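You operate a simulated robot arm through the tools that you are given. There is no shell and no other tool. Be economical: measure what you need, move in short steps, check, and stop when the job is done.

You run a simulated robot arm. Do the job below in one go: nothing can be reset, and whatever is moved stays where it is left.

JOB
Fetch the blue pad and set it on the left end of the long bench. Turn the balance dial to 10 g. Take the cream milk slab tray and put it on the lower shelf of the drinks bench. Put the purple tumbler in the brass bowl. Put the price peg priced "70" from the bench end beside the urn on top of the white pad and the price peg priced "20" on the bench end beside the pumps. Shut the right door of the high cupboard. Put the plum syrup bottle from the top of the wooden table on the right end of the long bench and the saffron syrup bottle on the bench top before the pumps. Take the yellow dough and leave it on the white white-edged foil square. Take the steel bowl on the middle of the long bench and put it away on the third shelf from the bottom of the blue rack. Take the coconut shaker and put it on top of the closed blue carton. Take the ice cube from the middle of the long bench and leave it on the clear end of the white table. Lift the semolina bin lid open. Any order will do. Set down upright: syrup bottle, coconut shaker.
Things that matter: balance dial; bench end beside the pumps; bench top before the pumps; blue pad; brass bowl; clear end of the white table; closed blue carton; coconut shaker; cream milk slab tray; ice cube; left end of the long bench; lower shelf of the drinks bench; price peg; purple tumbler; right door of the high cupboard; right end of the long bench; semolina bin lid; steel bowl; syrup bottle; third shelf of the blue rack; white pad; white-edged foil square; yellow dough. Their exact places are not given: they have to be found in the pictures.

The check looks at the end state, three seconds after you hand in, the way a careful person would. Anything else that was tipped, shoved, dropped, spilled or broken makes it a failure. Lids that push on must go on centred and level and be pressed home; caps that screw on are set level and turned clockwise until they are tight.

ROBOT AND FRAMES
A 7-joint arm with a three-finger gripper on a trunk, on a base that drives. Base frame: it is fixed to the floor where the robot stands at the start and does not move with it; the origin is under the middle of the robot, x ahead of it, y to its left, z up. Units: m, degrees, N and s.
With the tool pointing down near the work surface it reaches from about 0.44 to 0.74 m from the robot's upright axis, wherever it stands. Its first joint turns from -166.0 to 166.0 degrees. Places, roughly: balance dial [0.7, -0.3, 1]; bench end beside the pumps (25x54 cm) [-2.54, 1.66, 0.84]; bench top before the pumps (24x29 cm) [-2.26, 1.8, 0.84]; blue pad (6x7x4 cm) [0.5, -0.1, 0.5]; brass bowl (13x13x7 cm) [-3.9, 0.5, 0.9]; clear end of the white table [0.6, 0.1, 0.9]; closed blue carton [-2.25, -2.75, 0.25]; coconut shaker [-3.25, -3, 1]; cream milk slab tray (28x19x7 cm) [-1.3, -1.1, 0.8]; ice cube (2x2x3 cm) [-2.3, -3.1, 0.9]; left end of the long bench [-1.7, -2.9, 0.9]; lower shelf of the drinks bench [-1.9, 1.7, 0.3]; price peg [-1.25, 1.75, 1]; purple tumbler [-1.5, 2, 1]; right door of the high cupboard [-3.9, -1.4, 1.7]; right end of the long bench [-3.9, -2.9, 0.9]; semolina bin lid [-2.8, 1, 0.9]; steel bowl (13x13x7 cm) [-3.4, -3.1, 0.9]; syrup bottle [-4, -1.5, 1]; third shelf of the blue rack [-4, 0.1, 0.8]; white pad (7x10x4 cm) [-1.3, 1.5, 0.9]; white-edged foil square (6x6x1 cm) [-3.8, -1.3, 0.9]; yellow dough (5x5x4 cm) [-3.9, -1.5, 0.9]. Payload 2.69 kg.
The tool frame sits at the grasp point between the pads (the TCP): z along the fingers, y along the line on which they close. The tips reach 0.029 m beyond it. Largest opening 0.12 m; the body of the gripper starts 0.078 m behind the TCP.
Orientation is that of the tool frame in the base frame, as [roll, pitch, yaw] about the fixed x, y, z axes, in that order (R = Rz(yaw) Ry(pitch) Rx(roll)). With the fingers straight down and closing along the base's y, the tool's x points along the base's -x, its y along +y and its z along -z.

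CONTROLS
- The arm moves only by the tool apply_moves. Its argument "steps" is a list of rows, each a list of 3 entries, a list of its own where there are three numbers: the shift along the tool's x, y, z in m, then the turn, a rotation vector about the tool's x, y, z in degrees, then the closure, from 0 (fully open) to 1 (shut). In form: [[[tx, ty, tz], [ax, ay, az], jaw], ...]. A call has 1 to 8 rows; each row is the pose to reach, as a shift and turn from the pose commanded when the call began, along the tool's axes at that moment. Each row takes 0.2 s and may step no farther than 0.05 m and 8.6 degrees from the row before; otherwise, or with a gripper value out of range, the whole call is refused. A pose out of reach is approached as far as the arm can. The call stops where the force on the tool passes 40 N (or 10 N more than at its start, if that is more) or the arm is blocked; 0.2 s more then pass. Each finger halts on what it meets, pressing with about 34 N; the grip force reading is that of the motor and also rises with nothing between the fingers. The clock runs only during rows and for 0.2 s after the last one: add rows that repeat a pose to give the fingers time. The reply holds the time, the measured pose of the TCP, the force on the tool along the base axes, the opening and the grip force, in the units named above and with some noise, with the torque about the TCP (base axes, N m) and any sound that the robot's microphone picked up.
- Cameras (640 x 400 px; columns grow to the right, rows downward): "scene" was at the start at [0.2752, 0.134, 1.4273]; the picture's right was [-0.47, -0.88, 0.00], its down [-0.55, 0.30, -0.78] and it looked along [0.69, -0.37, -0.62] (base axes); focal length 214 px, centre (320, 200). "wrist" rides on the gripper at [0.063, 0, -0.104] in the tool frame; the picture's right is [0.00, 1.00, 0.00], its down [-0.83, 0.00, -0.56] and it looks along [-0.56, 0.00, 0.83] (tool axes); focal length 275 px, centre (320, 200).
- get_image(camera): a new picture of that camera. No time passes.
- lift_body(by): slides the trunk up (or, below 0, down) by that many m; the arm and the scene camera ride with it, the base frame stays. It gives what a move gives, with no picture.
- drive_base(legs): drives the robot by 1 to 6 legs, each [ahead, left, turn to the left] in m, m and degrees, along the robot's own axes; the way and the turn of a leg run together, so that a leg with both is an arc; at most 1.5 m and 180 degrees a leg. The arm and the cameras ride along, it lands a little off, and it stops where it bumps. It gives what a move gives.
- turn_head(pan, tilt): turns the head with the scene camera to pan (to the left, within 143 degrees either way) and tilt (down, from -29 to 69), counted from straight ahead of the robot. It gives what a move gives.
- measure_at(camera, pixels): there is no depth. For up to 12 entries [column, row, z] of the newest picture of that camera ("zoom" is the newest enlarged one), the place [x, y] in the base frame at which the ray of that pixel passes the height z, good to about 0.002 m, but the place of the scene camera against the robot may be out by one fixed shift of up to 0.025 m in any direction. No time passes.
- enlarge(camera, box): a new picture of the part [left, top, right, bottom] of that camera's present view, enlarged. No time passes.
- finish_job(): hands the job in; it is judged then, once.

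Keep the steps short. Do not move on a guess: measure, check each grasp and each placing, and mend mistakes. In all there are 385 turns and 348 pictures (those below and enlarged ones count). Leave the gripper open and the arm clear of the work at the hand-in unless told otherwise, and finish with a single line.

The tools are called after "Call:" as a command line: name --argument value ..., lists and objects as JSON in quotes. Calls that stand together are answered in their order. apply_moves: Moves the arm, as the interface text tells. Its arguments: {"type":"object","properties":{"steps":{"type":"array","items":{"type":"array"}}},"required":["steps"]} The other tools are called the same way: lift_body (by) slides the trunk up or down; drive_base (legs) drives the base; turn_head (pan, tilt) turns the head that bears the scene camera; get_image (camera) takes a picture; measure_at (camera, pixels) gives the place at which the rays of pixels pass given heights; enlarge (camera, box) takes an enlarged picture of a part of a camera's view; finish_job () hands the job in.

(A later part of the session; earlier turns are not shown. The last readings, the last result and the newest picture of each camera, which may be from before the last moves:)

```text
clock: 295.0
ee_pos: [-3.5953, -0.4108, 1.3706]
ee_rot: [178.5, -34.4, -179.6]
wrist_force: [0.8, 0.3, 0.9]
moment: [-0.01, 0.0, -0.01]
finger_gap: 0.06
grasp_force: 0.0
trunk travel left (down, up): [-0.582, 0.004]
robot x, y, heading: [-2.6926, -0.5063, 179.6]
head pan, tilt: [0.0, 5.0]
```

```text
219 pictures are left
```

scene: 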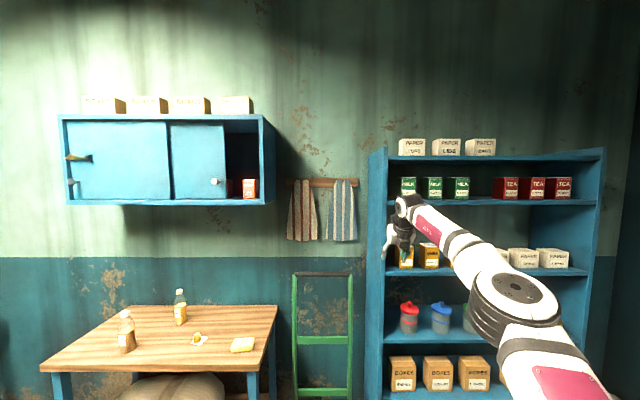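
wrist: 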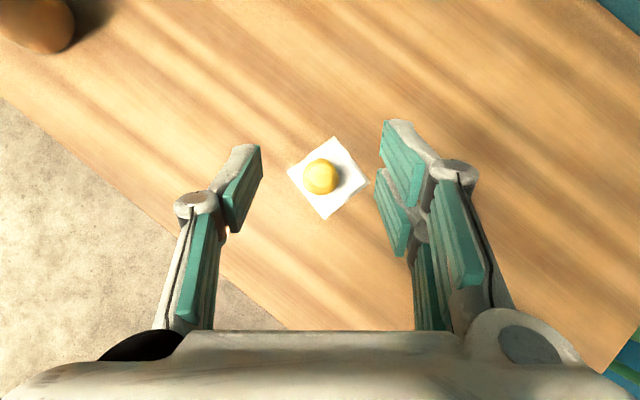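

Call:
measure_at --camera "scene" --pixels '[[214, 181, 1.5], [214, 181, 1.55], [214, 181, 1.6], [214, 181, 1.65], [60, 118, 1.8], [60, 118, 1.85], [275, 203, 1.5], [275, 203, 1.55], [225, 160, 1.6], [272, 160, 1.6], [200, 315, 0.86]]'

Call:
enlarge --camera "scene" --box '[150, 100, 290, 215]'

```text
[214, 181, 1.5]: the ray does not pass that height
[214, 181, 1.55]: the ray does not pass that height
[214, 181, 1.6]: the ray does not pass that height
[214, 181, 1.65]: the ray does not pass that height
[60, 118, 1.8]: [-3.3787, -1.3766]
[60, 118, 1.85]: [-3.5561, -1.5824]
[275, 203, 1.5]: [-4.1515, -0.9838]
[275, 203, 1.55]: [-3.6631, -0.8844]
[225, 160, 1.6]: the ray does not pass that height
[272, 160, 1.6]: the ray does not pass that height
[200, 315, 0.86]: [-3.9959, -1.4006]
```

```text
3.48 times, centred on (220, 158) of scene
```

zoom: 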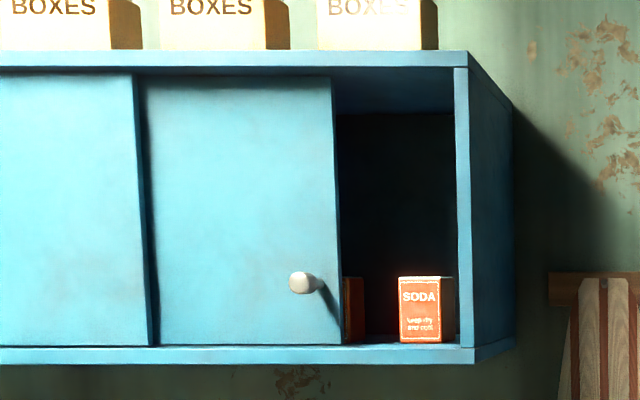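

Knob is at about camera height (z≈1.587), y≈-1.15. Pitch the tool to horizontal and raise it.

Call:
apply_moves --steps '[[[0.003, 0, -0.029], [0, 8, 0], 0.5], [[0.005, 0, -0.058], [0, 16, 0], 0.5], [[0.008, 0, -0.088], [0, 24, 0], 0.5], [[0.01, 0, -0.117], [0, 32, 0], 0.5], [[0.013, 0, -0.146], [0, 40, 0], 0.5], [[0.015, 0, -0.175], [0, 48, 0], 0.5], [[0.018, 0, -0.205], [0, 55, 0], 0.5]]'

Call:
drive_base --legs '[[0, 0.73, 0]]'

Call:
get_image --camera "wrist"

Call:
get_image --camera "scene"

```text
clock: 296.6
ee_pos: [-3.4958, -0.4179, 1.5495]
ee_rot: [113.6, -88.7, -114.0]
wrist_force: [-0.5, 0.6, 0.6]
moment: [0.01, 0.02, 0.0]
finger_gap: 0.0599
grasp_force: 0.1
trunk travel left (down, up): [-0.582, 0.004]
robot x, y, heading: [-2.6951, -0.5037, 179.4]
head pan, tilt: [0.0, 5.0]
```

```text
clock: 300.6
ee_pos: [-3.5025, -1.1368, 1.5489]
ee_rot: [118.7, -88.6, -119.5]
wrist_force: [-0.1, -1.0, 0.2]
moment: [0.0, -0.01, -0.01]
finger_gap: 0.0599
grasp_force: 0.0
trunk travel left (down, up): [-0.582, 0.004]
robot x, y, heading: [-2.7012, -1.2282, 179.2]
head pan, tilt: [0.0, 5.0]
```

```text
217 pictures are left
```

wrist: 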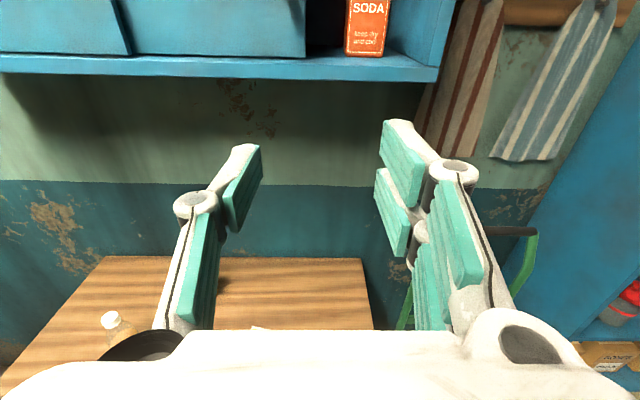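

```text
216 pictures are left
```

scene: 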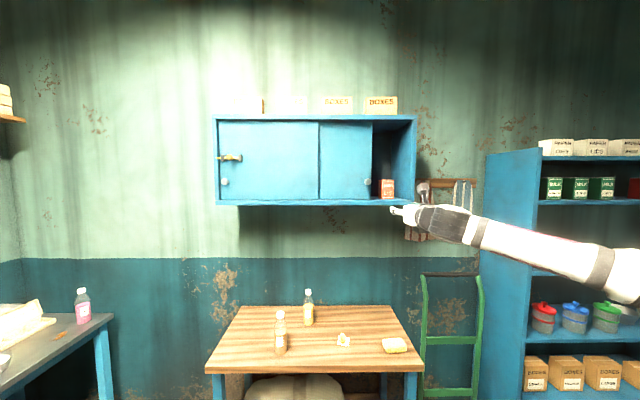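

Call:
enlarge --camera "wrist" --box '[180, 0, 460, 100]'

Call:
enlarge --camera "scene" --box '[200, 100, 440, 240]'

```text
2.29 times, centred on (320, 50) of wrist
```

zoom: 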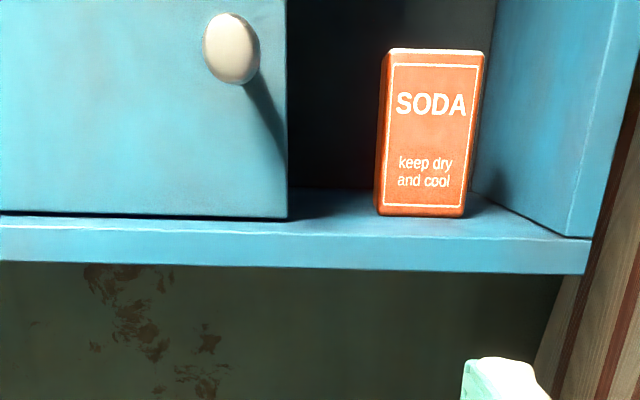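

```text
2.67 times, centred on (320, 170) of scene
```

zoom: 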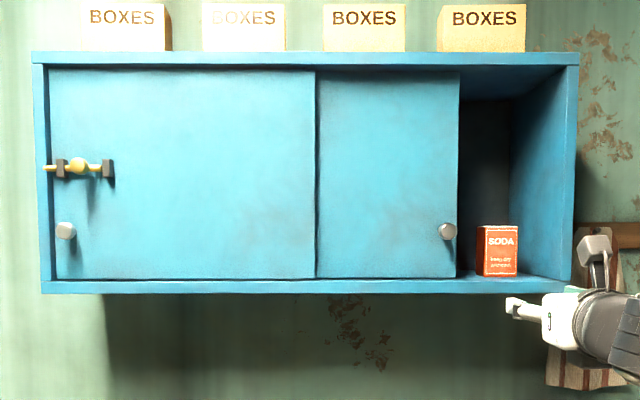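

Call:
enlarge --camera "wrist" --box '[180, 0, 460, 100]'

Call:
measure_at --camera "zoom" --pixels '[[232, 48, 1.58], [232, 48, 1.57], [232, 48, 1.56], [288, 215, 1.52], [288, 215, 1.51], [290, 265, 1.5], [290, 265, 1.49], [580, 235, 1.52], [430, 215, 1.52]]'

```text
2.29 times, centred on (320, 50) of wrist
```

zoom: 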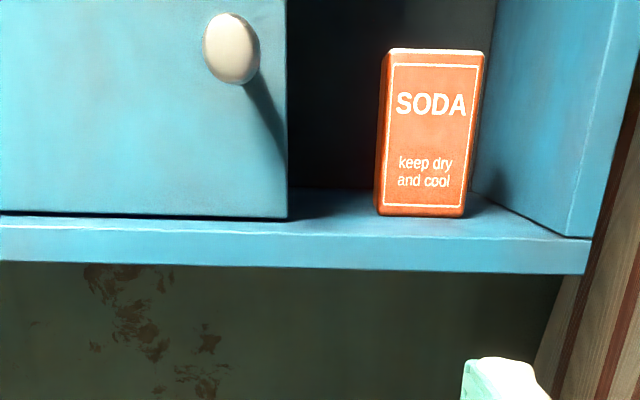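

```text
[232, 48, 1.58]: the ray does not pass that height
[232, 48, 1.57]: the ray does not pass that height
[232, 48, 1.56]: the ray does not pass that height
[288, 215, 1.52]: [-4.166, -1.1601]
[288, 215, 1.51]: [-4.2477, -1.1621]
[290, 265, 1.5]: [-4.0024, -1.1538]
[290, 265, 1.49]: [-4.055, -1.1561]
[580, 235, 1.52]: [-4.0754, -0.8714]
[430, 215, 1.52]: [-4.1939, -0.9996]
```

Raise 9 cm and view again to triangulate the knob.

Call:
apply_moves --steps '[[[0.045, 0, 0], [0, 0, 0], 0.5], [[0.09, 0, 0], [0, 0, 0], 0.5]]'

Call:
enlarge --camera "wrist" --box '[180, 0, 460, 100]'

Call:
measure_at --camera "zoom" --pixels '[[232, 100, 1.6], [232, 130, 1.6], [232, 160, 1.6], [290, 265, 1.53], [290, 320, 1.53]]'

```text
clock: 301.2
ee_pos: [-3.504, -1.1383, 1.6408]
ee_rot: [120.0, -88.7, -120.8]
wrist_force: [1.1, 1.5, -0.4]
moment: [0.0, -0.01, 0.04]
finger_gap: 0.0598
grasp_force: 0.1
trunk travel left (down, up): [-0.582, 0.004]
robot x, y, heading: [-2.6991, -1.2316, 179.4]
head pan, tilt: [0.0, 5.0]
```

```text
2.29 times, centred on (320, 50) of wrist
```

zoom: 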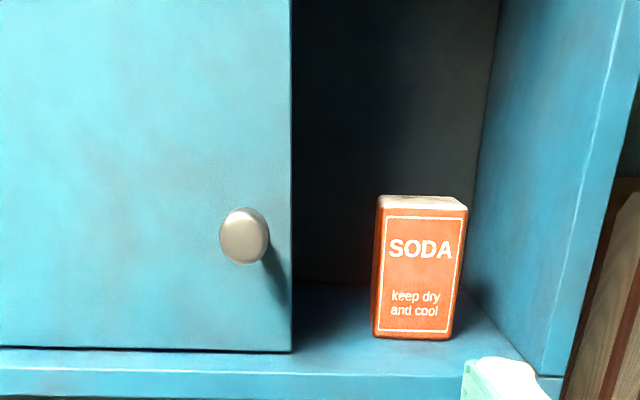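

```text
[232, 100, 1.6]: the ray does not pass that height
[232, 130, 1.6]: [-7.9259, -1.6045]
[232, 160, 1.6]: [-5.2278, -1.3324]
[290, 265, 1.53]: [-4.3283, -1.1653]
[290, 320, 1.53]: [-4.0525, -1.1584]
```

Knob ≈ (-3.826,-1.185,1.636), door must travel ≈0.175 m right. Move up to it.

Call:
drive_base --legs '[[0.22, 0.045, 0.6]]'

Call:
get_image --camera "wrist"

```text
clock: 302.9
ee_pos: [-3.7276, -1.1912, 1.6411]
ee_rot: [118.6, -88.6, -118.8]
wrist_force: [-0.7, 0.0, 0.7]
moment: [0.0, 0.02, 0.03]
finger_gap: 0.0599
grasp_force: 0.1
trunk travel left (down, up): [-0.582, 0.004]
robot x, y, heading: [-2.9228, -1.2756, 179.8]
head pan, tilt: [0.0, 5.0]
```

```text
211 pictures are left
```

wrist: 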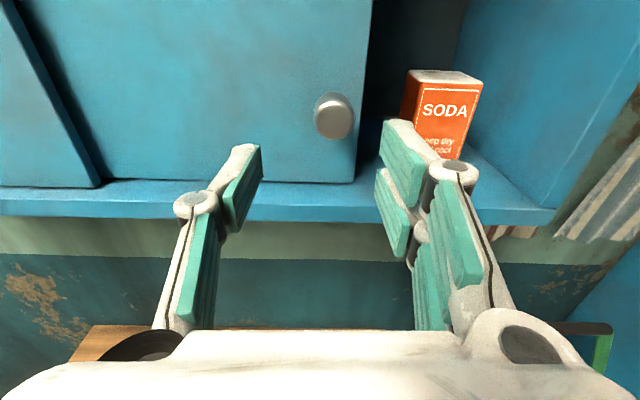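

Call:
apply_moves --steps '[[[-0.004, 0.009, 0.03], [0, 0, 0], 0.5], [[-0.004, 0.009, 0.06], [0, 0, 0], 0.5], [[-0.004, 0.009, 0.075], [0, 0, 0], 0.5]]'

Call:
get_image --camera "wrist"

```text
clock: 303.7
ee_pos: [-3.8026, -1.1809, 1.635]
ee_rot: [118.9, -88.6, -118.9]
wrist_force: [-0.2, 0.3, 0.9]
moment: [-0.01, -0.02, -0.02]
finger_gap: 0.0599
grasp_force: 0.0
trunk travel left (down, up): [-0.582, 0.004]
robot x, y, heading: [-2.9224, -1.2759, 180.0]
head pan, tilt: [0.0, 5.0]
```

```text
210 pictures are left
```

wrist: 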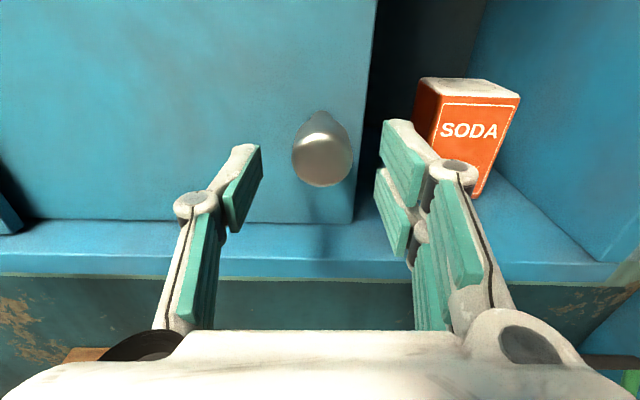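

Call:
apply_moves --steps '[[[0, 0.001, 0.01], [0, 0, 0], 0.55], [[0, 0.001, 0.01], [0, 0, 0], 0.8], [[0, 0.001, 0.01], [0, 0, 0], 0.9], [[0, 0.001, 0.01], [0, 0, 0], 0.9]]'

Call:
get_image --camera "wrist"

```text
clock: 304.7
ee_pos: [-3.8133, -1.1801, 1.6348]
ee_rot: [119.0, -88.7, -119.2]
wrist_force: [-2.2, -0.7, 0.5]
moment: [-0.08, -0.05, 0.06]
finger_gap: 0.0295
grasp_force: 45.4
trunk travel left (down, up): [-0.582, 0.004]
robot x, y, heading: [-2.9262, -1.2735, 179.7]
head pan, tilt: [0.0, 5.0]
```

```text
209 pictures are left
```

wrist: 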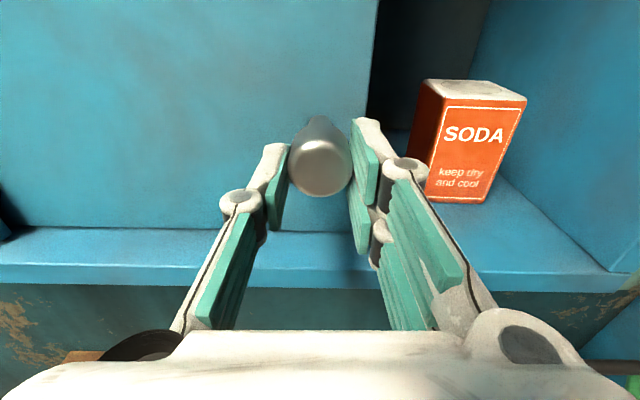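

Knob gripped (2.95 cm). Slide right (+tool y) in small steps.

Call:
apply_moves --steps '[[[0, 0.01, 0], [0, 0, 0], 0.9], [[0, 0.02, 0], [0, 0, 0], 0.9], [[0, 0.035, 0], [0, 0, 0], 0.9], [[0, 0.05, 0], [0, 0, 0], 0.9], [[0, 0.065, 0], [0, 0, 0], 0.9], [[0, 0.08, 0], [0, 0, 0], 0.9]]'

Call:
get_image --camera "wrist"

```text
clock: 306.1
ee_pos: [-3.8131, -1.0983, 1.6352]
ee_rot: [130.6, -88.5, -131.0]
wrist_force: [23.2, 1.3, -28.6]
moment: [-0.02, -0.45, 0.02]
finger_gap: 0.0295
grasp_force: 45.3
trunk travel left (down, up): [-0.582, 0.004]
robot x, y, heading: [-2.9246, -1.2729, 179.8]
head pan, tilt: [0.0, 5.0]
```

```text
208 pictures are left
```

wrist: 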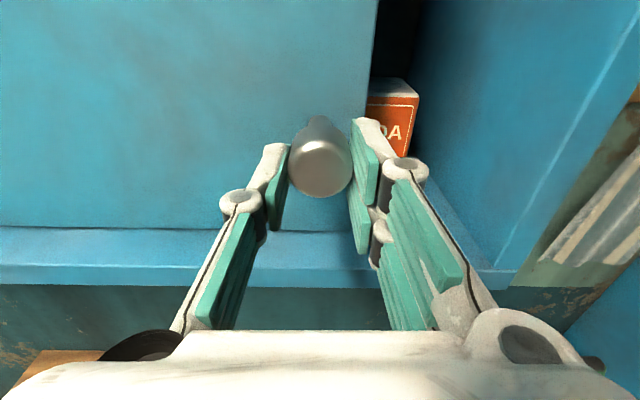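

Call:
apply_moves --steps '[[[-0.004, 0.0, -0.003], [0, 0, 0], 0.9], [[-0.004, 0.015, -0.003], [0, 0, 0], 0.9], [[-0.005, 0.03, -0.003], [0, 0, 0], 0.9], [[-0.006, 0.045, -0.004], [0, 0, 0], 0.9]]'

Call:
get_image --camera "wrist"

```text
clock: 307.1
ee_pos: [-3.8097, -1.058, 1.6333]
ee_rot: [107.8, -88.8, -107.8]
wrist_force: [-27.5, -0.4, 21.4]
moment: [0.03, 0.42, 0.0]
finger_gap: 0.0293
grasp_force: 45.2
trunk travel left (down, up): [-0.582, 0.004]
robot x, y, heading: [-2.9262, -1.2758, 179.7]
head pan, tilt: [0.0, 5.0]
```

```text
207 pictures are left
```

wrist: 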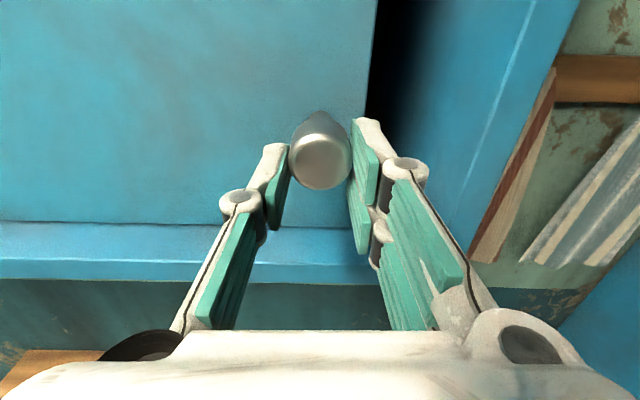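

Release, and push the last bit from the left side of the knob with closed fingers.

Call:
apply_moves --steps '[[[0.002, 0, 0.002], [0, 0, 0], 0.7], [[0.002, 0, -0.03], [0, 0, 0], 0.7], [[0.002, -0.01, -0.065], [0, 0, 0], 0.8], [[0.002, -0.05, -0.065], [0, 0, 0], 1], [[0.002, -0.05, -0.04], [0, 0, 0], 1], [[0.002, -0.05, -0.005], [0, 0, 0], 1]]'

Call:
get_image --camera "wrist"

```text
clock: 308.5
ee_pos: [-3.804, -1.105, 1.6347]
ee_rot: [117.4, -88.8, -117.7]
wrist_force: [1.4, 0.3, 0.8]
moment: [0.01, -0.03, -0.01]
finger_gap: 0.0
grasp_force: 28.5
trunk travel left (down, up): [-0.582, 0.004]
robot x, y, heading: [-2.9217, -1.2748, 179.7]
head pan, tilt: [0.0, 5.0]
```

```text
206 pictures are left
```

wrist: 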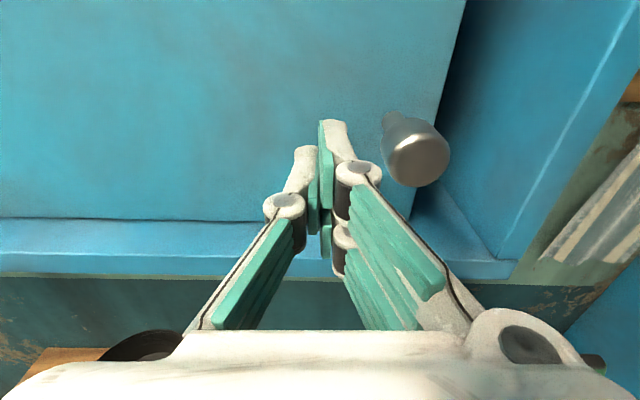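

Call:
apply_moves --steps '[[[0, 0, 0.005], [0, 0, 0], 1], [[0, 0.015, 0.005], [0, 0, 0], 1], [[0, 0.03, 0.005], [0, 0, 0], 1], [[0, 0.045, 0.005], [0, 0, 0], 1], [[0, 0.055, 0.005], [0, 0, 0], 1], [[0, 0.065, 0.005], [0, 0, 0], 1], [[0, 0.075, 0.005], [0, 0, 0], 1], [[0, 0.085, 0.005], [0, 0, 0], 1]]'

Call:
get_image --camera "wrist"

```text
clock: 310.3
ee_pos: [-3.8101, -1.028, 1.6347]
ee_rot: [118.7, -88.5, -118.5]
wrist_force: [8.5, -21.2, -7.3]
moment: [0.01, -0.08, 0.39]
finger_gap: 0.0
grasp_force: 27.9
trunk travel left (down, up): [-0.582, 0.004]
robot x, y, heading: [-2.9236, -1.2744, 180.0]
head pan, tilt: [0.0, 5.0]
```

```text
205 pictures are left
```

wrist: 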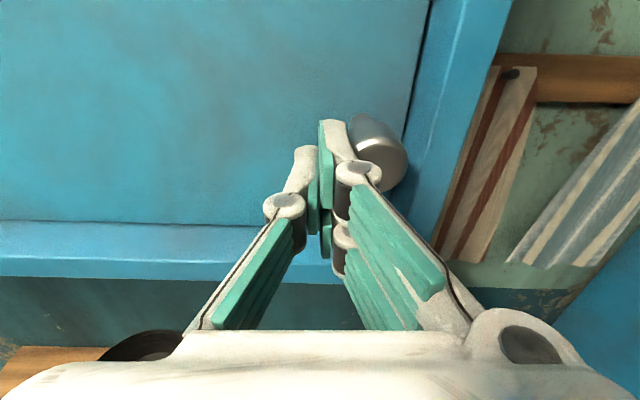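

Call:
apply_moves --steps '[[[0, 0.01, 0], [0, 0, 0], 1], [[0, 0.02, 0], [0, 0, 0], 1], [[0, 0.03, 0], [0, 0, 0], 1]]'

Call:
apply_moves --steps '[[[0, -0.02, 0], [0, 0, 0], 1], [[0, -0.03, -0.04], [0, 0, 0], 1], [[0, -0.03, -0.08], [0, 0, 0], 1]]'

Call:
enlarge --camera "wrist" --box '[180, 0, 560, 220]'

```text
clock: 310.6
ee_pos: [-3.8107, -1.0287, 1.6339]
ee_rot: [119.9, -88.6, -119.1]
wrist_force: [2.3, -7.7, 0.6]
moment: [0.06, -0.02, 0.08]
finger_gap: 0.0001
grasp_force: 28.4
trunk travel left (down, up): [-0.582, 0.004]
robot x, y, heading: [-2.9204, -1.2756, 179.8]
head pan, tilt: [0.0, 5.0]
stopped in row 1: the force on the tool passed its limit at 46 N (the readings are from after the stop); the commanded pose is now the measured one
```

```text
clock: 311.4
ee_pos: [-3.7289, -1.0569, 1.6341]
ee_rot: [123.0, -88.4, -122.5]
wrist_force: [-0.4, -0.6, -0.2]
moment: [0.01, 0.0, -0.07]
finger_gap: 0.0
grasp_force: 28.8
trunk travel left (down, up): [-0.582, 0.004]
robot x, y, heading: [-2.9179, -1.2779, 180.0]
head pan, tilt: [0.0, 5.0]
```

```text
1.68 times, centred on (370, 110) of wrist
```

zoom: 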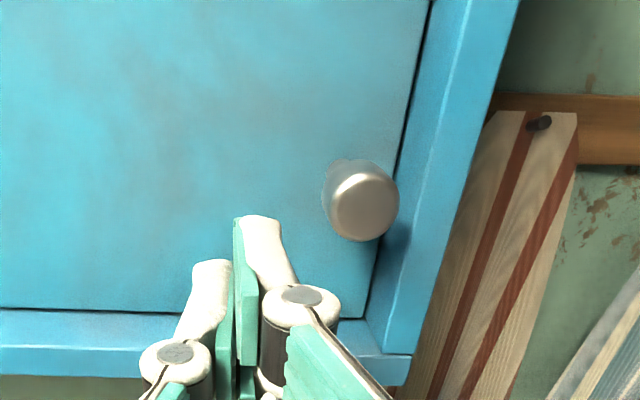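

Door is shut tight. Now the saffron bottle, approached diagonally. Back off, lower, tilt, turn.

Call:
drive_base --legs '[[-0.35, -0.3, 0], [0, 0, 20]]'

Call:
lift_body --by -0.4

Call:
apply_moves --steps '[[[-0.03, 0, 0], [0, -8, 0], 0.6], [[-0.06, 0, 0], [0, -16, 0], 0.3], [[-0.09, 0, 0], [0, -24, 0], 0.25], [[-0.12, 0, 0], [0, -28, 0], 0.25]]'

Call:
get_image --camera "wrist"

```text
clock: 315.3
ee_pos: [-3.401, -1.0494, 1.6341]
ee_rot: [123.8, -88.6, -103.1]
wrist_force: [-0.3, 0.0, 0.6]
moment: [0.02, -0.02, -0.01]
finger_gap: 0.0
grasp_force: 28.5
trunk travel left (down, up): [-0.582, 0.004]
robot x, y, heading: [-2.5664, -0.9797, -160.2]
head pan, tilt: [0.0, 5.0]
```

```text
clock: 319.1
ee_pos: [-3.4008, -1.0476, 1.2349]
ee_rot: [124.0, -88.6, -103.3]
wrist_force: [0.7, 0.0, 0.5]
moment: [-0.01, 0.0, 0.02]
finger_gap: 0.0
grasp_force: 28.6
trunk travel left (down, up): [-0.182, 0.404]
robot x, y, heading: [-2.5706, -0.9786, -160.0]
head pan, tilt: [0.0, 5.0]
```

```text
clock: 320.1
ee_pos: [-3.3996, -1.0456, 1.1125]
ee_rot: [177.6, -61.1, -157.1]
wrist_force: [0.0, 0.3, -0.2]
moment: [0.01, 0.04, 0.02]
finger_gap: 0.0898
grasp_force: 0.1
trunk travel left (down, up): [-0.182, 0.404]
robot x, y, heading: [-2.5722, -0.9737, -160.1]
head pan, tilt: [0.0, 5.0]
```

```text
203 pictures are left
```

wrist: 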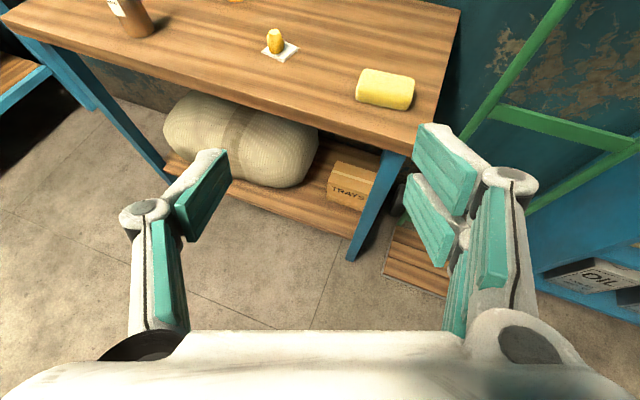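

Call:
drive_base --legs '[[0, 0.2, 0], [0.54, 0, 0]]'

Call:
lift_body --by -0.095

Call:
get_image --camera "wrist"

```text
clock: 324.5
ee_pos: [-3.8417, -1.41, 1.1137]
ee_rot: [177.6, -61.1, -157.5]
wrist_force: [0.8, 0.5, 0.0]
moment: [-0.04, 0.02, 0.01]
finger_gap: 0.0899
grasp_force: 0.0
trunk travel left (down, up): [-0.182, 0.404]
robot x, y, heading: [-3.0141, -1.3458, -160.6]
head pan, tilt: [0.0, 5.0]
```

```text
clock: 325.8
ee_pos: [-3.8417, -1.4089, 1.0193]
ee_rot: [177.5, -61.1, -157.6]
wrist_force: [0.1, 1.0, 0.8]
moment: [0.01, 0.0, 0.02]
finger_gap: 0.09
grasp_force: 0.1
trunk travel left (down, up): [-0.087, 0.499]
robot x, y, heading: [-3.0105, -1.3477, -160.7]
head pan, tilt: [0.0, 5.0]
```

```text
202 pictures are left
```

wrist: 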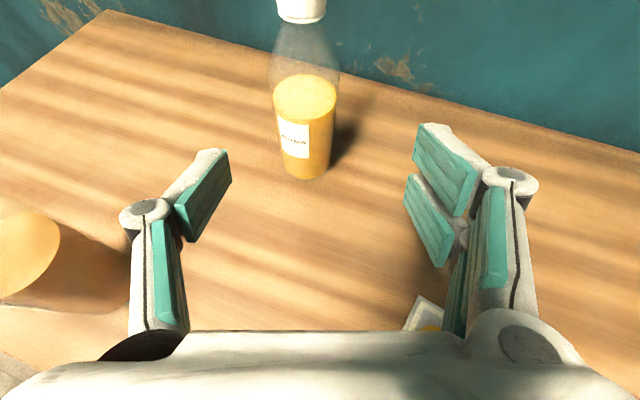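

Call:
measure_at --camera "wrist" --pixels '[[306, 178, 0.858], [282, 160, 0.87], [331, 160, 0.87]]'

```text
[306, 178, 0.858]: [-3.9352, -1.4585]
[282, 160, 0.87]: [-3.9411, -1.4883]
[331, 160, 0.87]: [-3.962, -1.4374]
```

Call:
apply_moves --steps '[[[0, -0.01, 0.02], [0, 0, 0], 0.25], [[0.001, -0.01, 0.06], [0, 0, 0], 0.25], [[0.003, -0.01, 0.1], [0, 0, 0], 0.25], [[0.005, -0.01, 0.141], [0, 0, 0], 0.25]]'

Call:
get_image --camera "wrist"

```text
clock: 326.8
ee_pos: [-3.9577, -1.4614, 0.9549]
ee_rot: [177.5, -61.2, -157.6]
wrist_force: [-0.1, 0.6, -0.4]
moment: [-0.01, -0.03, 0.03]
finger_gap: 0.09
grasp_force: 0.0
trunk travel left (down, up): [-0.087, 0.499]
robot x, y, heading: [-3.0107, -1.3492, -160.5]
head pan, tilt: [0.0, 5.0]
```

```text
201 pictures are left
```

wrist: 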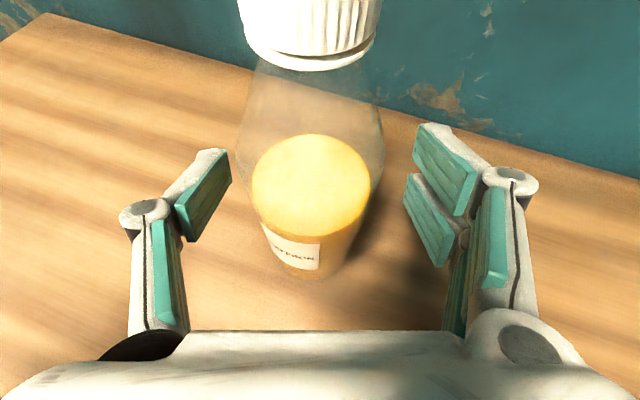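

Call:
apply_moves --steps '[[[0, -0.004, 0], [0, 0, 0], 0.4], [[0, -0.004, 0], [0, 0, 0], 0.9], [[0, -0.004, 0], [0, 0, 0], 0.9]]'

Call:
apply_moves --steps '[[[0.026, 0, -0.0145], [0, 0, 0], 0.9], [[0.044, 0, -0.024], [0, 0, 0], 0.9]]'

Call:
get_image --camera "wrist"

```text
clock: 327.6
ee_pos: [-3.9549, -1.4658, 0.9563]
ee_rot: [177.6, -61.2, -157.6]
wrist_force: [-1.6, -0.6, 1.6]
moment: [-0.17, 0.12, -0.02]
finger_gap: 0.0589
grasp_force: 34.5
trunk travel left (down, up): [-0.087, 0.499]
robot x, y, heading: [-3.0113, -1.3502, -160.6]
head pan, tilt: [0.0, 5.0]
```

```text
clock: 328.2
ee_pos: [-3.9536, -1.4655, 1.0054]
ee_rot: [177.6, -61.2, -157.6]
wrist_force: [-0.2, 0.1, -4.0]
moment: [0.0, -0.02, 0.04]
finger_gap: 0.0583
grasp_force: 33.8
trunk travel left (down, up): [-0.087, 0.499]
robot x, y, heading: [-3.0117, -1.3516, -160.2]
head pan, tilt: [0.0, 5.0]
```

```text
200 pictures are left
```

wrist: 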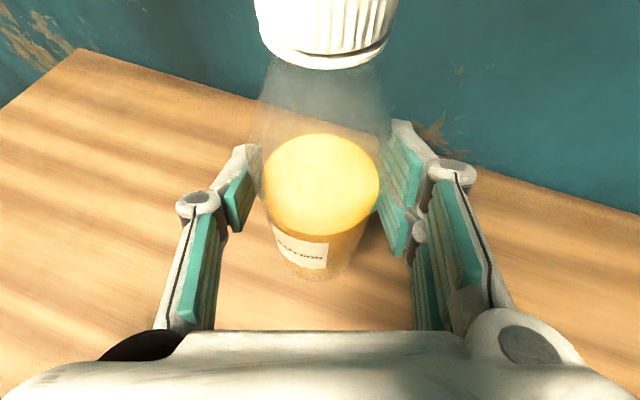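

Saffron held. Raise, back off, retract the arm, and head out through the doorway to find the drinks bench.

Call:
lift_body --by 0.2

Call:
drive_base --legs '[[-0.9, 0, 0]]'

Call:
apply_moves --steps '[[[-0.024, 0, -0.043], [0, 0, 0], 0.9], [[-0.048, 0, -0.086], [0, 0, 0], 0.9], [[-0.072, 0, -0.129], [0, 0, 0], 0.9], [[-0.096, 0, -0.172], [0, 0, 0], 0.9], [[-0.12, 0, -0.215], [0, 0, 0], 0.9], [[-0.144, 0, -0.258], [0, 0, 0], 0.9]]'

Call:
drive_base --legs '[[0, 0, 165]]'

Call:
turn_head --pan 0 --tilt 20

Call:
get_image --camera "scene"

```text
clock: 330.3
ee_pos: [-3.9552, -1.466, 1.2045]
ee_rot: [177.5, -61.2, -157.5]
wrist_force: [0.1, 0.1, -4.3]
moment: [-0.03, -0.02, -0.01]
finger_gap: 0.0586
grasp_force: 33.8
trunk travel left (down, up): [-0.287, 0.299]
robot x, y, heading: [-3.0116, -1.3471, -160.7]
head pan, tilt: [0.0, 5.0]
```

```text
clock: 335.0
ee_pos: [-3.1157, -1.1705, 1.2036]
ee_rot: [177.6, -61.2, -157.3]
wrist_force: [-0.1, -0.3, -3.9]
moment: [-0.01, -0.01, -0.02]
finger_gap: 0.0587
grasp_force: 33.8
trunk travel left (down, up): [-0.287, 0.299]
robot x, y, heading: [-2.1719, -1.0483, -160.0]
head pan, tilt: [0.0, 5.0]
```

```text
clock: 336.4
ee_pos: [-2.8372, -1.0685, 1.2008]
ee_rot: [177.4, -61.1, -157.1]
wrist_force: [-0.1, -0.8, -4.0]
moment: [0.0, 0.0, 0.01]
finger_gap: 0.0586
grasp_force: 34.5
trunk travel left (down, up): [-0.287, 0.299]
robot x, y, heading: [-2.1732, -1.0479, -160.0]
head pan, tilt: [0.0, 5.0]
```

```text
clock: 343.7
ee_pos: [-1.5148, -1.1678, 1.2019]
ee_rot: [177.6, -61.2, 10.6]
wrist_force: [0.0, -0.1, -3.8]
moment: [0.01, 0.03, -0.02]
finger_gap: 0.0586
grasp_force: 34.1
trunk travel left (down, up): [-0.287, 0.299]
robot x, y, heading: [-2.1697, -1.0501, 8.1]
head pan, tilt: [0.0, 5.0]
```

```text
clock: 344.5
ee_pos: [-1.5159, -1.1691, 1.202]
ee_rot: [177.6, -61.2, 10.7]
wrist_force: [0.4, -0.1, -4.6]
moment: [-0.01, 0.09, 0.01]
finger_gap: 0.0585
grasp_force: 33.7
trunk travel left (down, up): [-0.287, 0.299]
robot x, y, heading: [-2.1693, -1.0484, 8.0]
head pan, tilt: [0.0, 20.0]
```

```text
199 pictures are left
```

scene: 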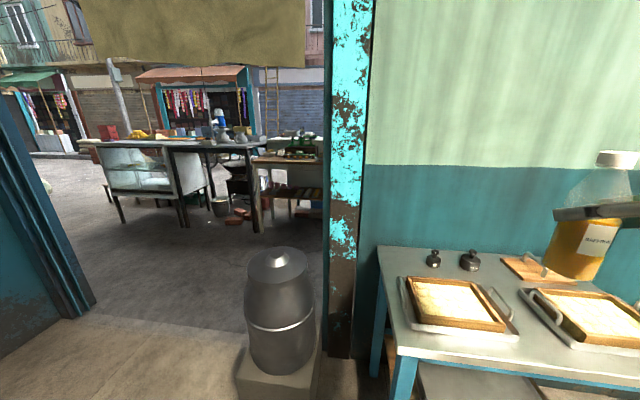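

Doorway ahead-left. Strafe to y≈0.3, then drive out.

Call:
drive_base --legs '[[0, 1.35, -8], [1.4, 0, 0]]'

Call:
turn_head --pan 60 --tilt 20

Call:
get_image --camera "scene"

Call:
measure_at --camera "scene" --pixels '[[300, 300, 0], [400, 250, 0]]'

```text
clock: 357.8
ee_pos: [-0.2188, 0.0108, 1.201]
ee_rot: [177.6, -61.2, 0.7]
wrist_force: [0.0, -0.4, -3.6]
moment: [-0.01, 0.03, 0.02]
finger_gap: 0.0587
grasp_force: 34.7
trunk travel left (down, up): [-0.287, 0.299]
robot x, y, heading: [-0.8431, 0.2428, -1.9]
head pan, tilt: [0.0, 20.0]
```

```text
clock: 359.1
ee_pos: [-0.2188, 0.0118, 1.2026]
ee_rot: [177.6, -61.1, 0.9]
wrist_force: [0.1, 0.3, -4.2]
moment: [0.01, 0.06, 0.03]
finger_gap: 0.0588
grasp_force: 33.6
trunk travel left (down, up): [-0.287, 0.299]
robot x, y, heading: [-0.8464, 0.2383, -1.9]
head pan, tilt: [60.0, 20.0]
```

```text
198 pictures are left
```

scene: 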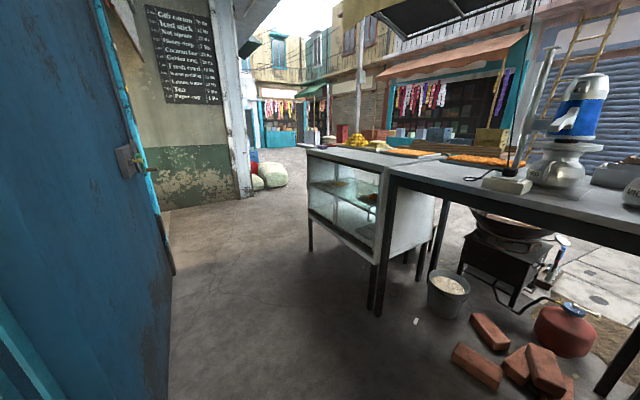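

```text
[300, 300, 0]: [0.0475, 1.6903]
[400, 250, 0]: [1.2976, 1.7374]
```

Call:
measure_at --camera "scene" --pixels '[[172, 272, 0], [170, 212, 0], [240, 195, 0], [30, 400, 0], [378, 312, 0], [312, 250, 0], [165, 205, 0]]'

Call:
drive_base --legs '[[0.45, 0.1, 2]]'

Call:
turn_head --pan 95 --tilt 20

Call:
get_image --camera "scene"

```text
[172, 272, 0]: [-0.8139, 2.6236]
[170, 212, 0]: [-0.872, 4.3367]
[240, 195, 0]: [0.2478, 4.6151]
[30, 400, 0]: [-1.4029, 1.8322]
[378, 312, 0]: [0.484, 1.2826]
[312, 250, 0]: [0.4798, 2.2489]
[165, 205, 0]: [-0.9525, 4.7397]
```

```text
clock: 361.8
ee_pos: [0.2458, 0.1365, 1.2015]
ee_rot: [177.6, -61.2, 3.6]
wrist_force: [-0.9, -0.4, -3.8]
moment: [0.04, 0.04, -0.02]
finger_gap: 0.0586
grasp_force: 34.1
trunk travel left (down, up): [-0.287, 0.299]
robot x, y, heading: [-0.3912, 0.3372, 0.6]
head pan, tilt: [60.0, 20.0]
```

```text
clock: 362.8
ee_pos: [0.2455, 0.1366, 1.2021]
ee_rot: [177.5, -61.1, 3.6]
wrist_force: [-0.3, -0.7, -4.2]
moment: [-0.04, 0.05, 0.01]
finger_gap: 0.0586
grasp_force: 34.9
trunk travel left (down, up): [-0.287, 0.299]
robot x, y, heading: [-0.3902, 0.3368, 0.8]
head pan, tilt: [95.0, 20.0]
```

```text
197 pictures are left
```

scene: 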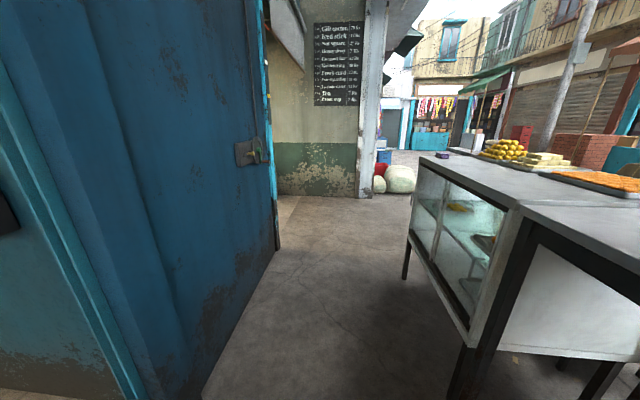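

Wall ends at y≈2.6; beyond is an opening to the left. Turn to +y and drive along the passage.

Call:
drive_base --legs '[[0.2, 0, 0], [0, 0, 90], [1.35, 0, 0], [1.2, 0, 0]]'

Call:
turn_head --pan 80 --tilt 20

Call:
get_image --camera "scene"

Call:
turn_head --pan 120 --tilt 25

Call:
get_image --camera "scene"

```text
clock: 380.3
ee_pos: [-0.0983, 3.5448, 1.2032]
ee_rot: [177.6, -61.1, 96.0]
wrist_force: [0.3, 0.0, -3.9]
moment: [-0.02, 0.01, -0.02]
finger_gap: 0.0589
grasp_force: 33.7
trunk travel left (down, up): [-0.287, 0.299]
robot x, y, heading: [-0.2706, 2.9035, 93.3]
head pan, tilt: [95.0, 20.0]
```

```text
clock: 381.1
ee_pos: [-0.0973, 3.5452, 1.2026]
ee_rot: [177.6, -61.1, 95.9]
wrist_force: [-0.8, 0.1, -3.9]
moment: [-0.04, 0.03, -0.02]
finger_gap: 0.0589
grasp_force: 34.0
trunk travel left (down, up): [-0.287, 0.299]
robot x, y, heading: [-0.2742, 2.9012, 92.9]
head pan, tilt: [80.0, 20.0]
```

```text
196 pictures are left
```

scene: 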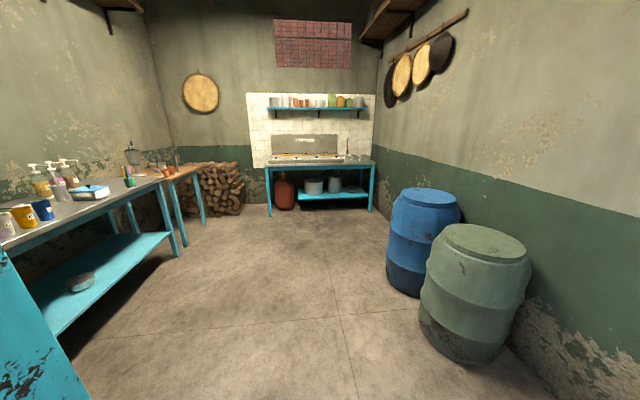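

```text
clock: 382.2
ee_pos: [-0.0993, 3.5454, 1.2016]
ee_rot: [177.7, -61.1, 95.9]
wrist_force: [0.9, -1.3, -4.8]
moment: [-0.06, -0.01, -0.01]
finger_gap: 0.0589
grasp_force: 34.2
trunk travel left (down, up): [-0.287, 0.299]
robot x, y, heading: [-0.2698, 2.9028, 93.3]
head pan, tilt: [120.0, 25.0]
```

```text
195 pictures are left
```

scene: 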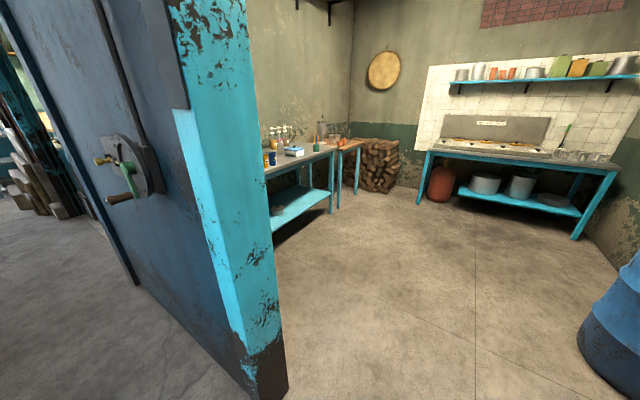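

Drinks room found. Enter and face the bench.

Call:
drive_base --legs '[[0.1, 0, 0], [0, 0, 87], [1.4, 0, 0]]'

Call:
turn_head --pan 75 --tilt 30

Call:
get_image --camera "scene"

```text
clock: 393.6
ee_pos: [-2.3165, 3.1762, 1.2018]
ee_rot: [177.6, -61.1, -175.6]
wrist_force: [-0.6, -0.4, -4.0]
moment: [0.01, -0.01, -0.01]
finger_gap: 0.0587
grasp_force: 33.9
trunk travel left (down, up): [-0.287, 0.299]
robot x, y, heading: [-1.674, 2.982, -178.1]
head pan, tilt: [120.0, 25.0]
```

```text
clock: 394.7
ee_pos: [-2.3168, 3.176, 1.2024]
ee_rot: [177.6, -61.1, -175.5]
wrist_force: [0.3, 0.0, -3.4]
moment: [0.0, -0.05, 0.01]
finger_gap: 0.0587
grasp_force: 34.1
trunk travel left (down, up): [-0.287, 0.299]
robot x, y, heading: [-1.6806, 2.9839, -178.5]
head pan, tilt: [75.0, 30.0]
```

```text
194 pictures are left
```

scene: 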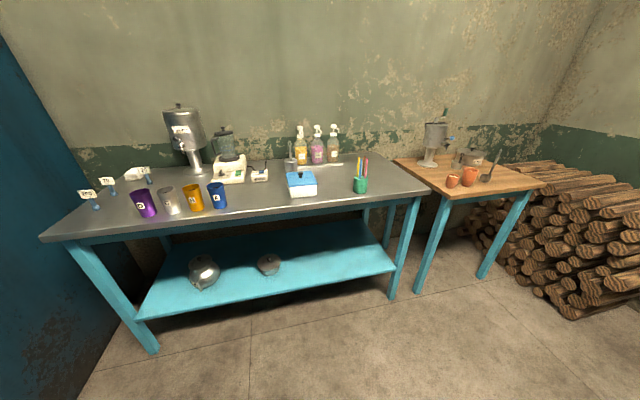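

Call:
enlarge --camera "scene" --box '[60, 90, 280, 230]'

Call:
enlarge --camera "scene" --box '[230, 110, 430, 230]'

Call:
measure_at --camera "scene" --pixels '[[145, 217, 0.84], [300, 195, 0.84], [360, 191, 0.84], [45, 240, 0.84], [430, 193, 0.84], [318, 163, 0.84], [95, 207, 0.84], [111, 193, 0.84], [148, 183, 0.84], [140, 175, 0.84], [350, 175, 0.84], [395, 270, 0.3]]'

```text
2.86 times, centred on (170, 160) of scene
```

zoom: 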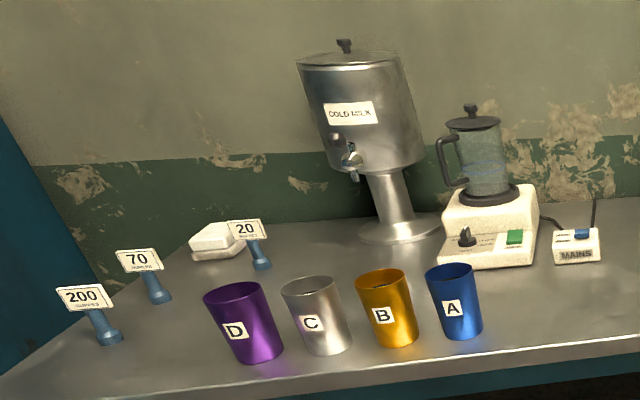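

```text
3.20 times, centred on (330, 170) of scene
```

zoom: 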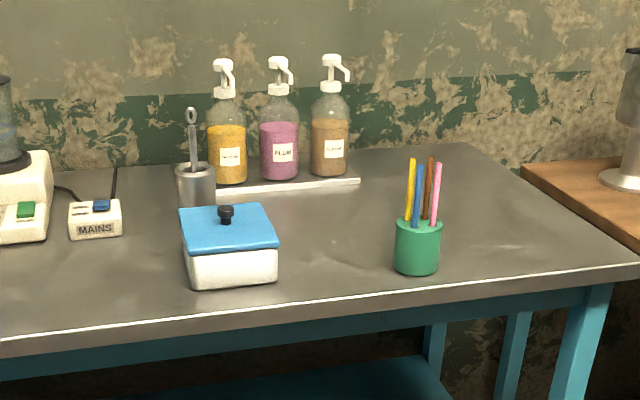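

```text
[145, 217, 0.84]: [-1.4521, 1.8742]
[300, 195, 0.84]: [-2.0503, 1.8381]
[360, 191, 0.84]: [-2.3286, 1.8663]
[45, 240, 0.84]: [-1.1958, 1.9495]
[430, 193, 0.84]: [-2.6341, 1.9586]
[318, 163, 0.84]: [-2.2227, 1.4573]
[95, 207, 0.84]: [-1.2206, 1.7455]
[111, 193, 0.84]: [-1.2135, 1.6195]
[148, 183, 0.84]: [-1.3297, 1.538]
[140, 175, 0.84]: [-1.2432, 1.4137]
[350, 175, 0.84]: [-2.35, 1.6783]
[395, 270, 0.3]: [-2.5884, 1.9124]
```

Pumps are at (-2.22,1.45); free spot before them between the blue-lid box and the green cup, ≈(-2.2,1.74). Face the bench.

Call:
drive_base --legs '[[0, 0, 87], [0, -0.3, 0]]'

Call:
lift_body --by -0.1

Call:
get_image --camera "wrist"

Call:
turn_head --pan -5 --tilt 35

Call:
get_image --camera "scene"

```text
clock: 400.5
ee_pos: [-2.2076, 2.3652, 1.2017]
ee_rot: [177.5, -61.1, -89.0]
wrist_force: [0.2, -0.1, -2.8]
moment: [0.04, 0.02, -0.03]
finger_gap: 0.0588
grasp_force: 34.0
trunk travel left (down, up): [-0.287, 0.299]
robot x, y, heading: [-1.978, 2.9903, -91.6]
head pan, tilt: [75.0, 30.0]
```

```text
clock: 401.8
ee_pos: [-2.2053, 2.3649, 1.1024]
ee_rot: [177.5, -61.1, -88.8]
wrist_force: [0.6, 0.0, -3.0]
moment: [0.05, 0.0, 0.0]
finger_gap: 0.0591
grasp_force: 34.0
trunk travel left (down, up): [-0.187, 0.399]
robot x, y, heading: [-1.9809, 2.9945, -91.7]
head pan, tilt: [75.0, 30.0]
```

```text
191 pictures are left
```

wrist: 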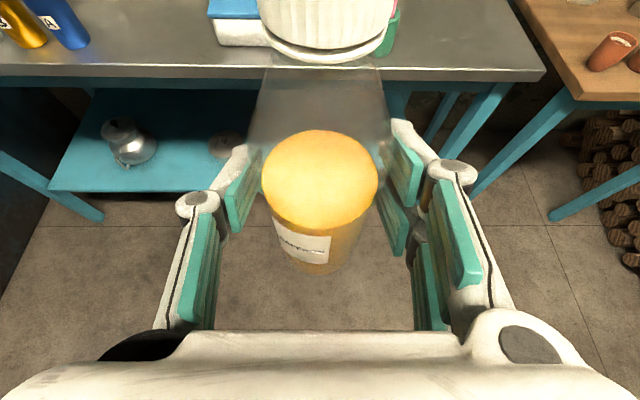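

```text
clock: 403.3
ee_pos: [-2.2063, 2.3658, 1.1015]
ee_rot: [177.6, -61.1, -88.8]
wrist_force: [-0.1, 0.5, -4.2]
moment: [0.04, 0.0, 0.03]
finger_gap: 0.0588
grasp_force: 33.8
trunk travel left (down, up): [-0.187, 0.399]
robot x, y, heading: [-1.9766, 2.9921, -91.7]
head pan, tilt: [-5.0, 35.0]
```

```text
190 pictures are left
```

scene: 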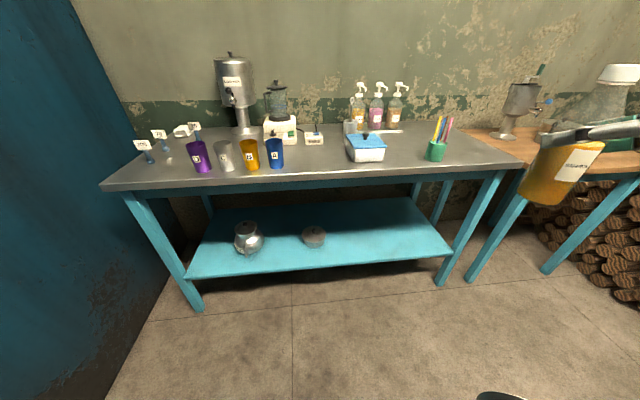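

Call:
enlarge --camera "scene" --box '[320, 70, 540, 200]'

Call:
measure_at --camera "zoom" --pixels '[[190, 262, 0.84], [80, 240, 0.84], [310, 260, 0.84], [360, 262, 0.84], [335, 268, 0.84], [140, 178, 0.84], [245, 175, 0.84], [580, 268, 0.84], [250, 285, 0.84], [75, 175, 0.84], [110, 175, 0.84]]'

Call:
measure_at --camera "wrist" --pixels '[[218, 44, 0.84], [265, 47, 0.84], [545, 75, 0.84], [62, 48, 0.84], [400, 72, 0.84]]'

```text
2.91 times, centred on (430, 135) of scene
```

zoom: 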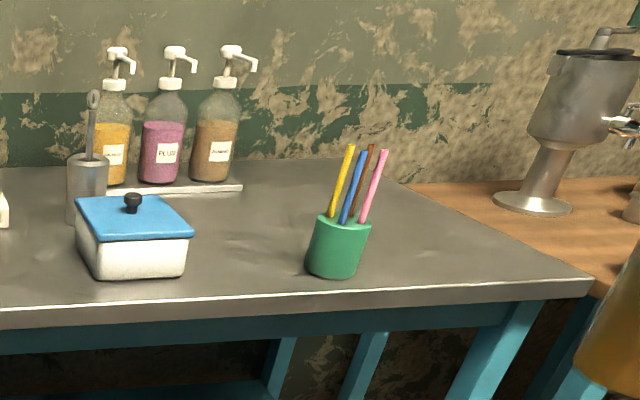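

```text
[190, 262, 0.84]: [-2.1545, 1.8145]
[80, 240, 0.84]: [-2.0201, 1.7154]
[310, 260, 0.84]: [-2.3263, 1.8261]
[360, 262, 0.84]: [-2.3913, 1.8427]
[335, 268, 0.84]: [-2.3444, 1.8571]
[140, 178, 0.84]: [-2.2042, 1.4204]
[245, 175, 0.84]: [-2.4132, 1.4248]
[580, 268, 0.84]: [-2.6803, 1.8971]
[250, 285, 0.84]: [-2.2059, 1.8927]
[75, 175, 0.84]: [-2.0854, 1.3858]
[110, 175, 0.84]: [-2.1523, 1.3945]
```

```text
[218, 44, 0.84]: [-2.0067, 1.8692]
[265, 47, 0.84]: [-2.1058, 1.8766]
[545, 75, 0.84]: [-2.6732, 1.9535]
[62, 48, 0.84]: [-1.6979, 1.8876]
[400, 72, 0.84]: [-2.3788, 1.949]
```

Call:
drive_base --legs '[[0.33, -0.02, -1]]'

Call:
get_image --camera "wrist"

```text
clock: 405.5
ee_pos: [-2.2481, 2.0419, 1.102]
ee_rot: [177.6, -61.0, -89.8]
wrist_force: [-0.3, -0.6, -3.9]
moment: [0.02, -0.02, -0.02]
finger_gap: 0.0591
grasp_force: 33.7
trunk travel left (down, up): [-0.187, 0.399]
robot x, y, heading: [-2.0135, 2.6657, -92.7]
head pan, tilt: [-5.0, 35.0]
```

```text
188 pictures are left
```

wrist: 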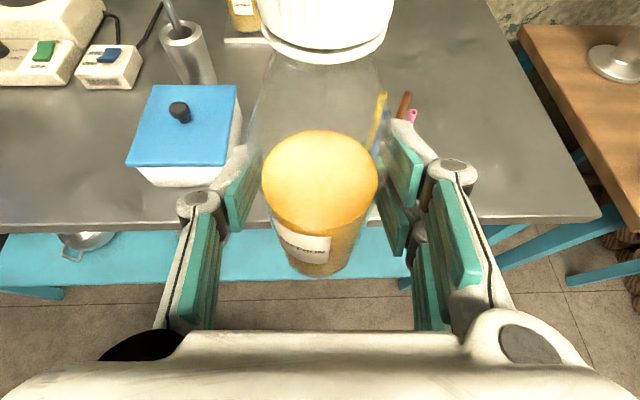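

Call:
measure_at --camera "wrist" --pixels '[[210, 182, 0.84], [148, 182, 0.84], [240, 125, 0.9], [228, 163, 0.9], [240, 87, 0.9], [382, 97, 1.0], [380, 210, 0.86], [230, 42, 0.84], [215, 85, 0.84], [600, 215, 0.84]]'

```text
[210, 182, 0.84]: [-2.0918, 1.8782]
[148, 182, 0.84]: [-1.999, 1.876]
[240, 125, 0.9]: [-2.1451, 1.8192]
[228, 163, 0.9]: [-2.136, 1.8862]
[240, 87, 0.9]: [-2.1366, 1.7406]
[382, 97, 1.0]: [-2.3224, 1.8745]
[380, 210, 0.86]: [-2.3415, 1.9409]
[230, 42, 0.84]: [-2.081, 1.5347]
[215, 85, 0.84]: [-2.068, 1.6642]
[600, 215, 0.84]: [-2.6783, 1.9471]
```

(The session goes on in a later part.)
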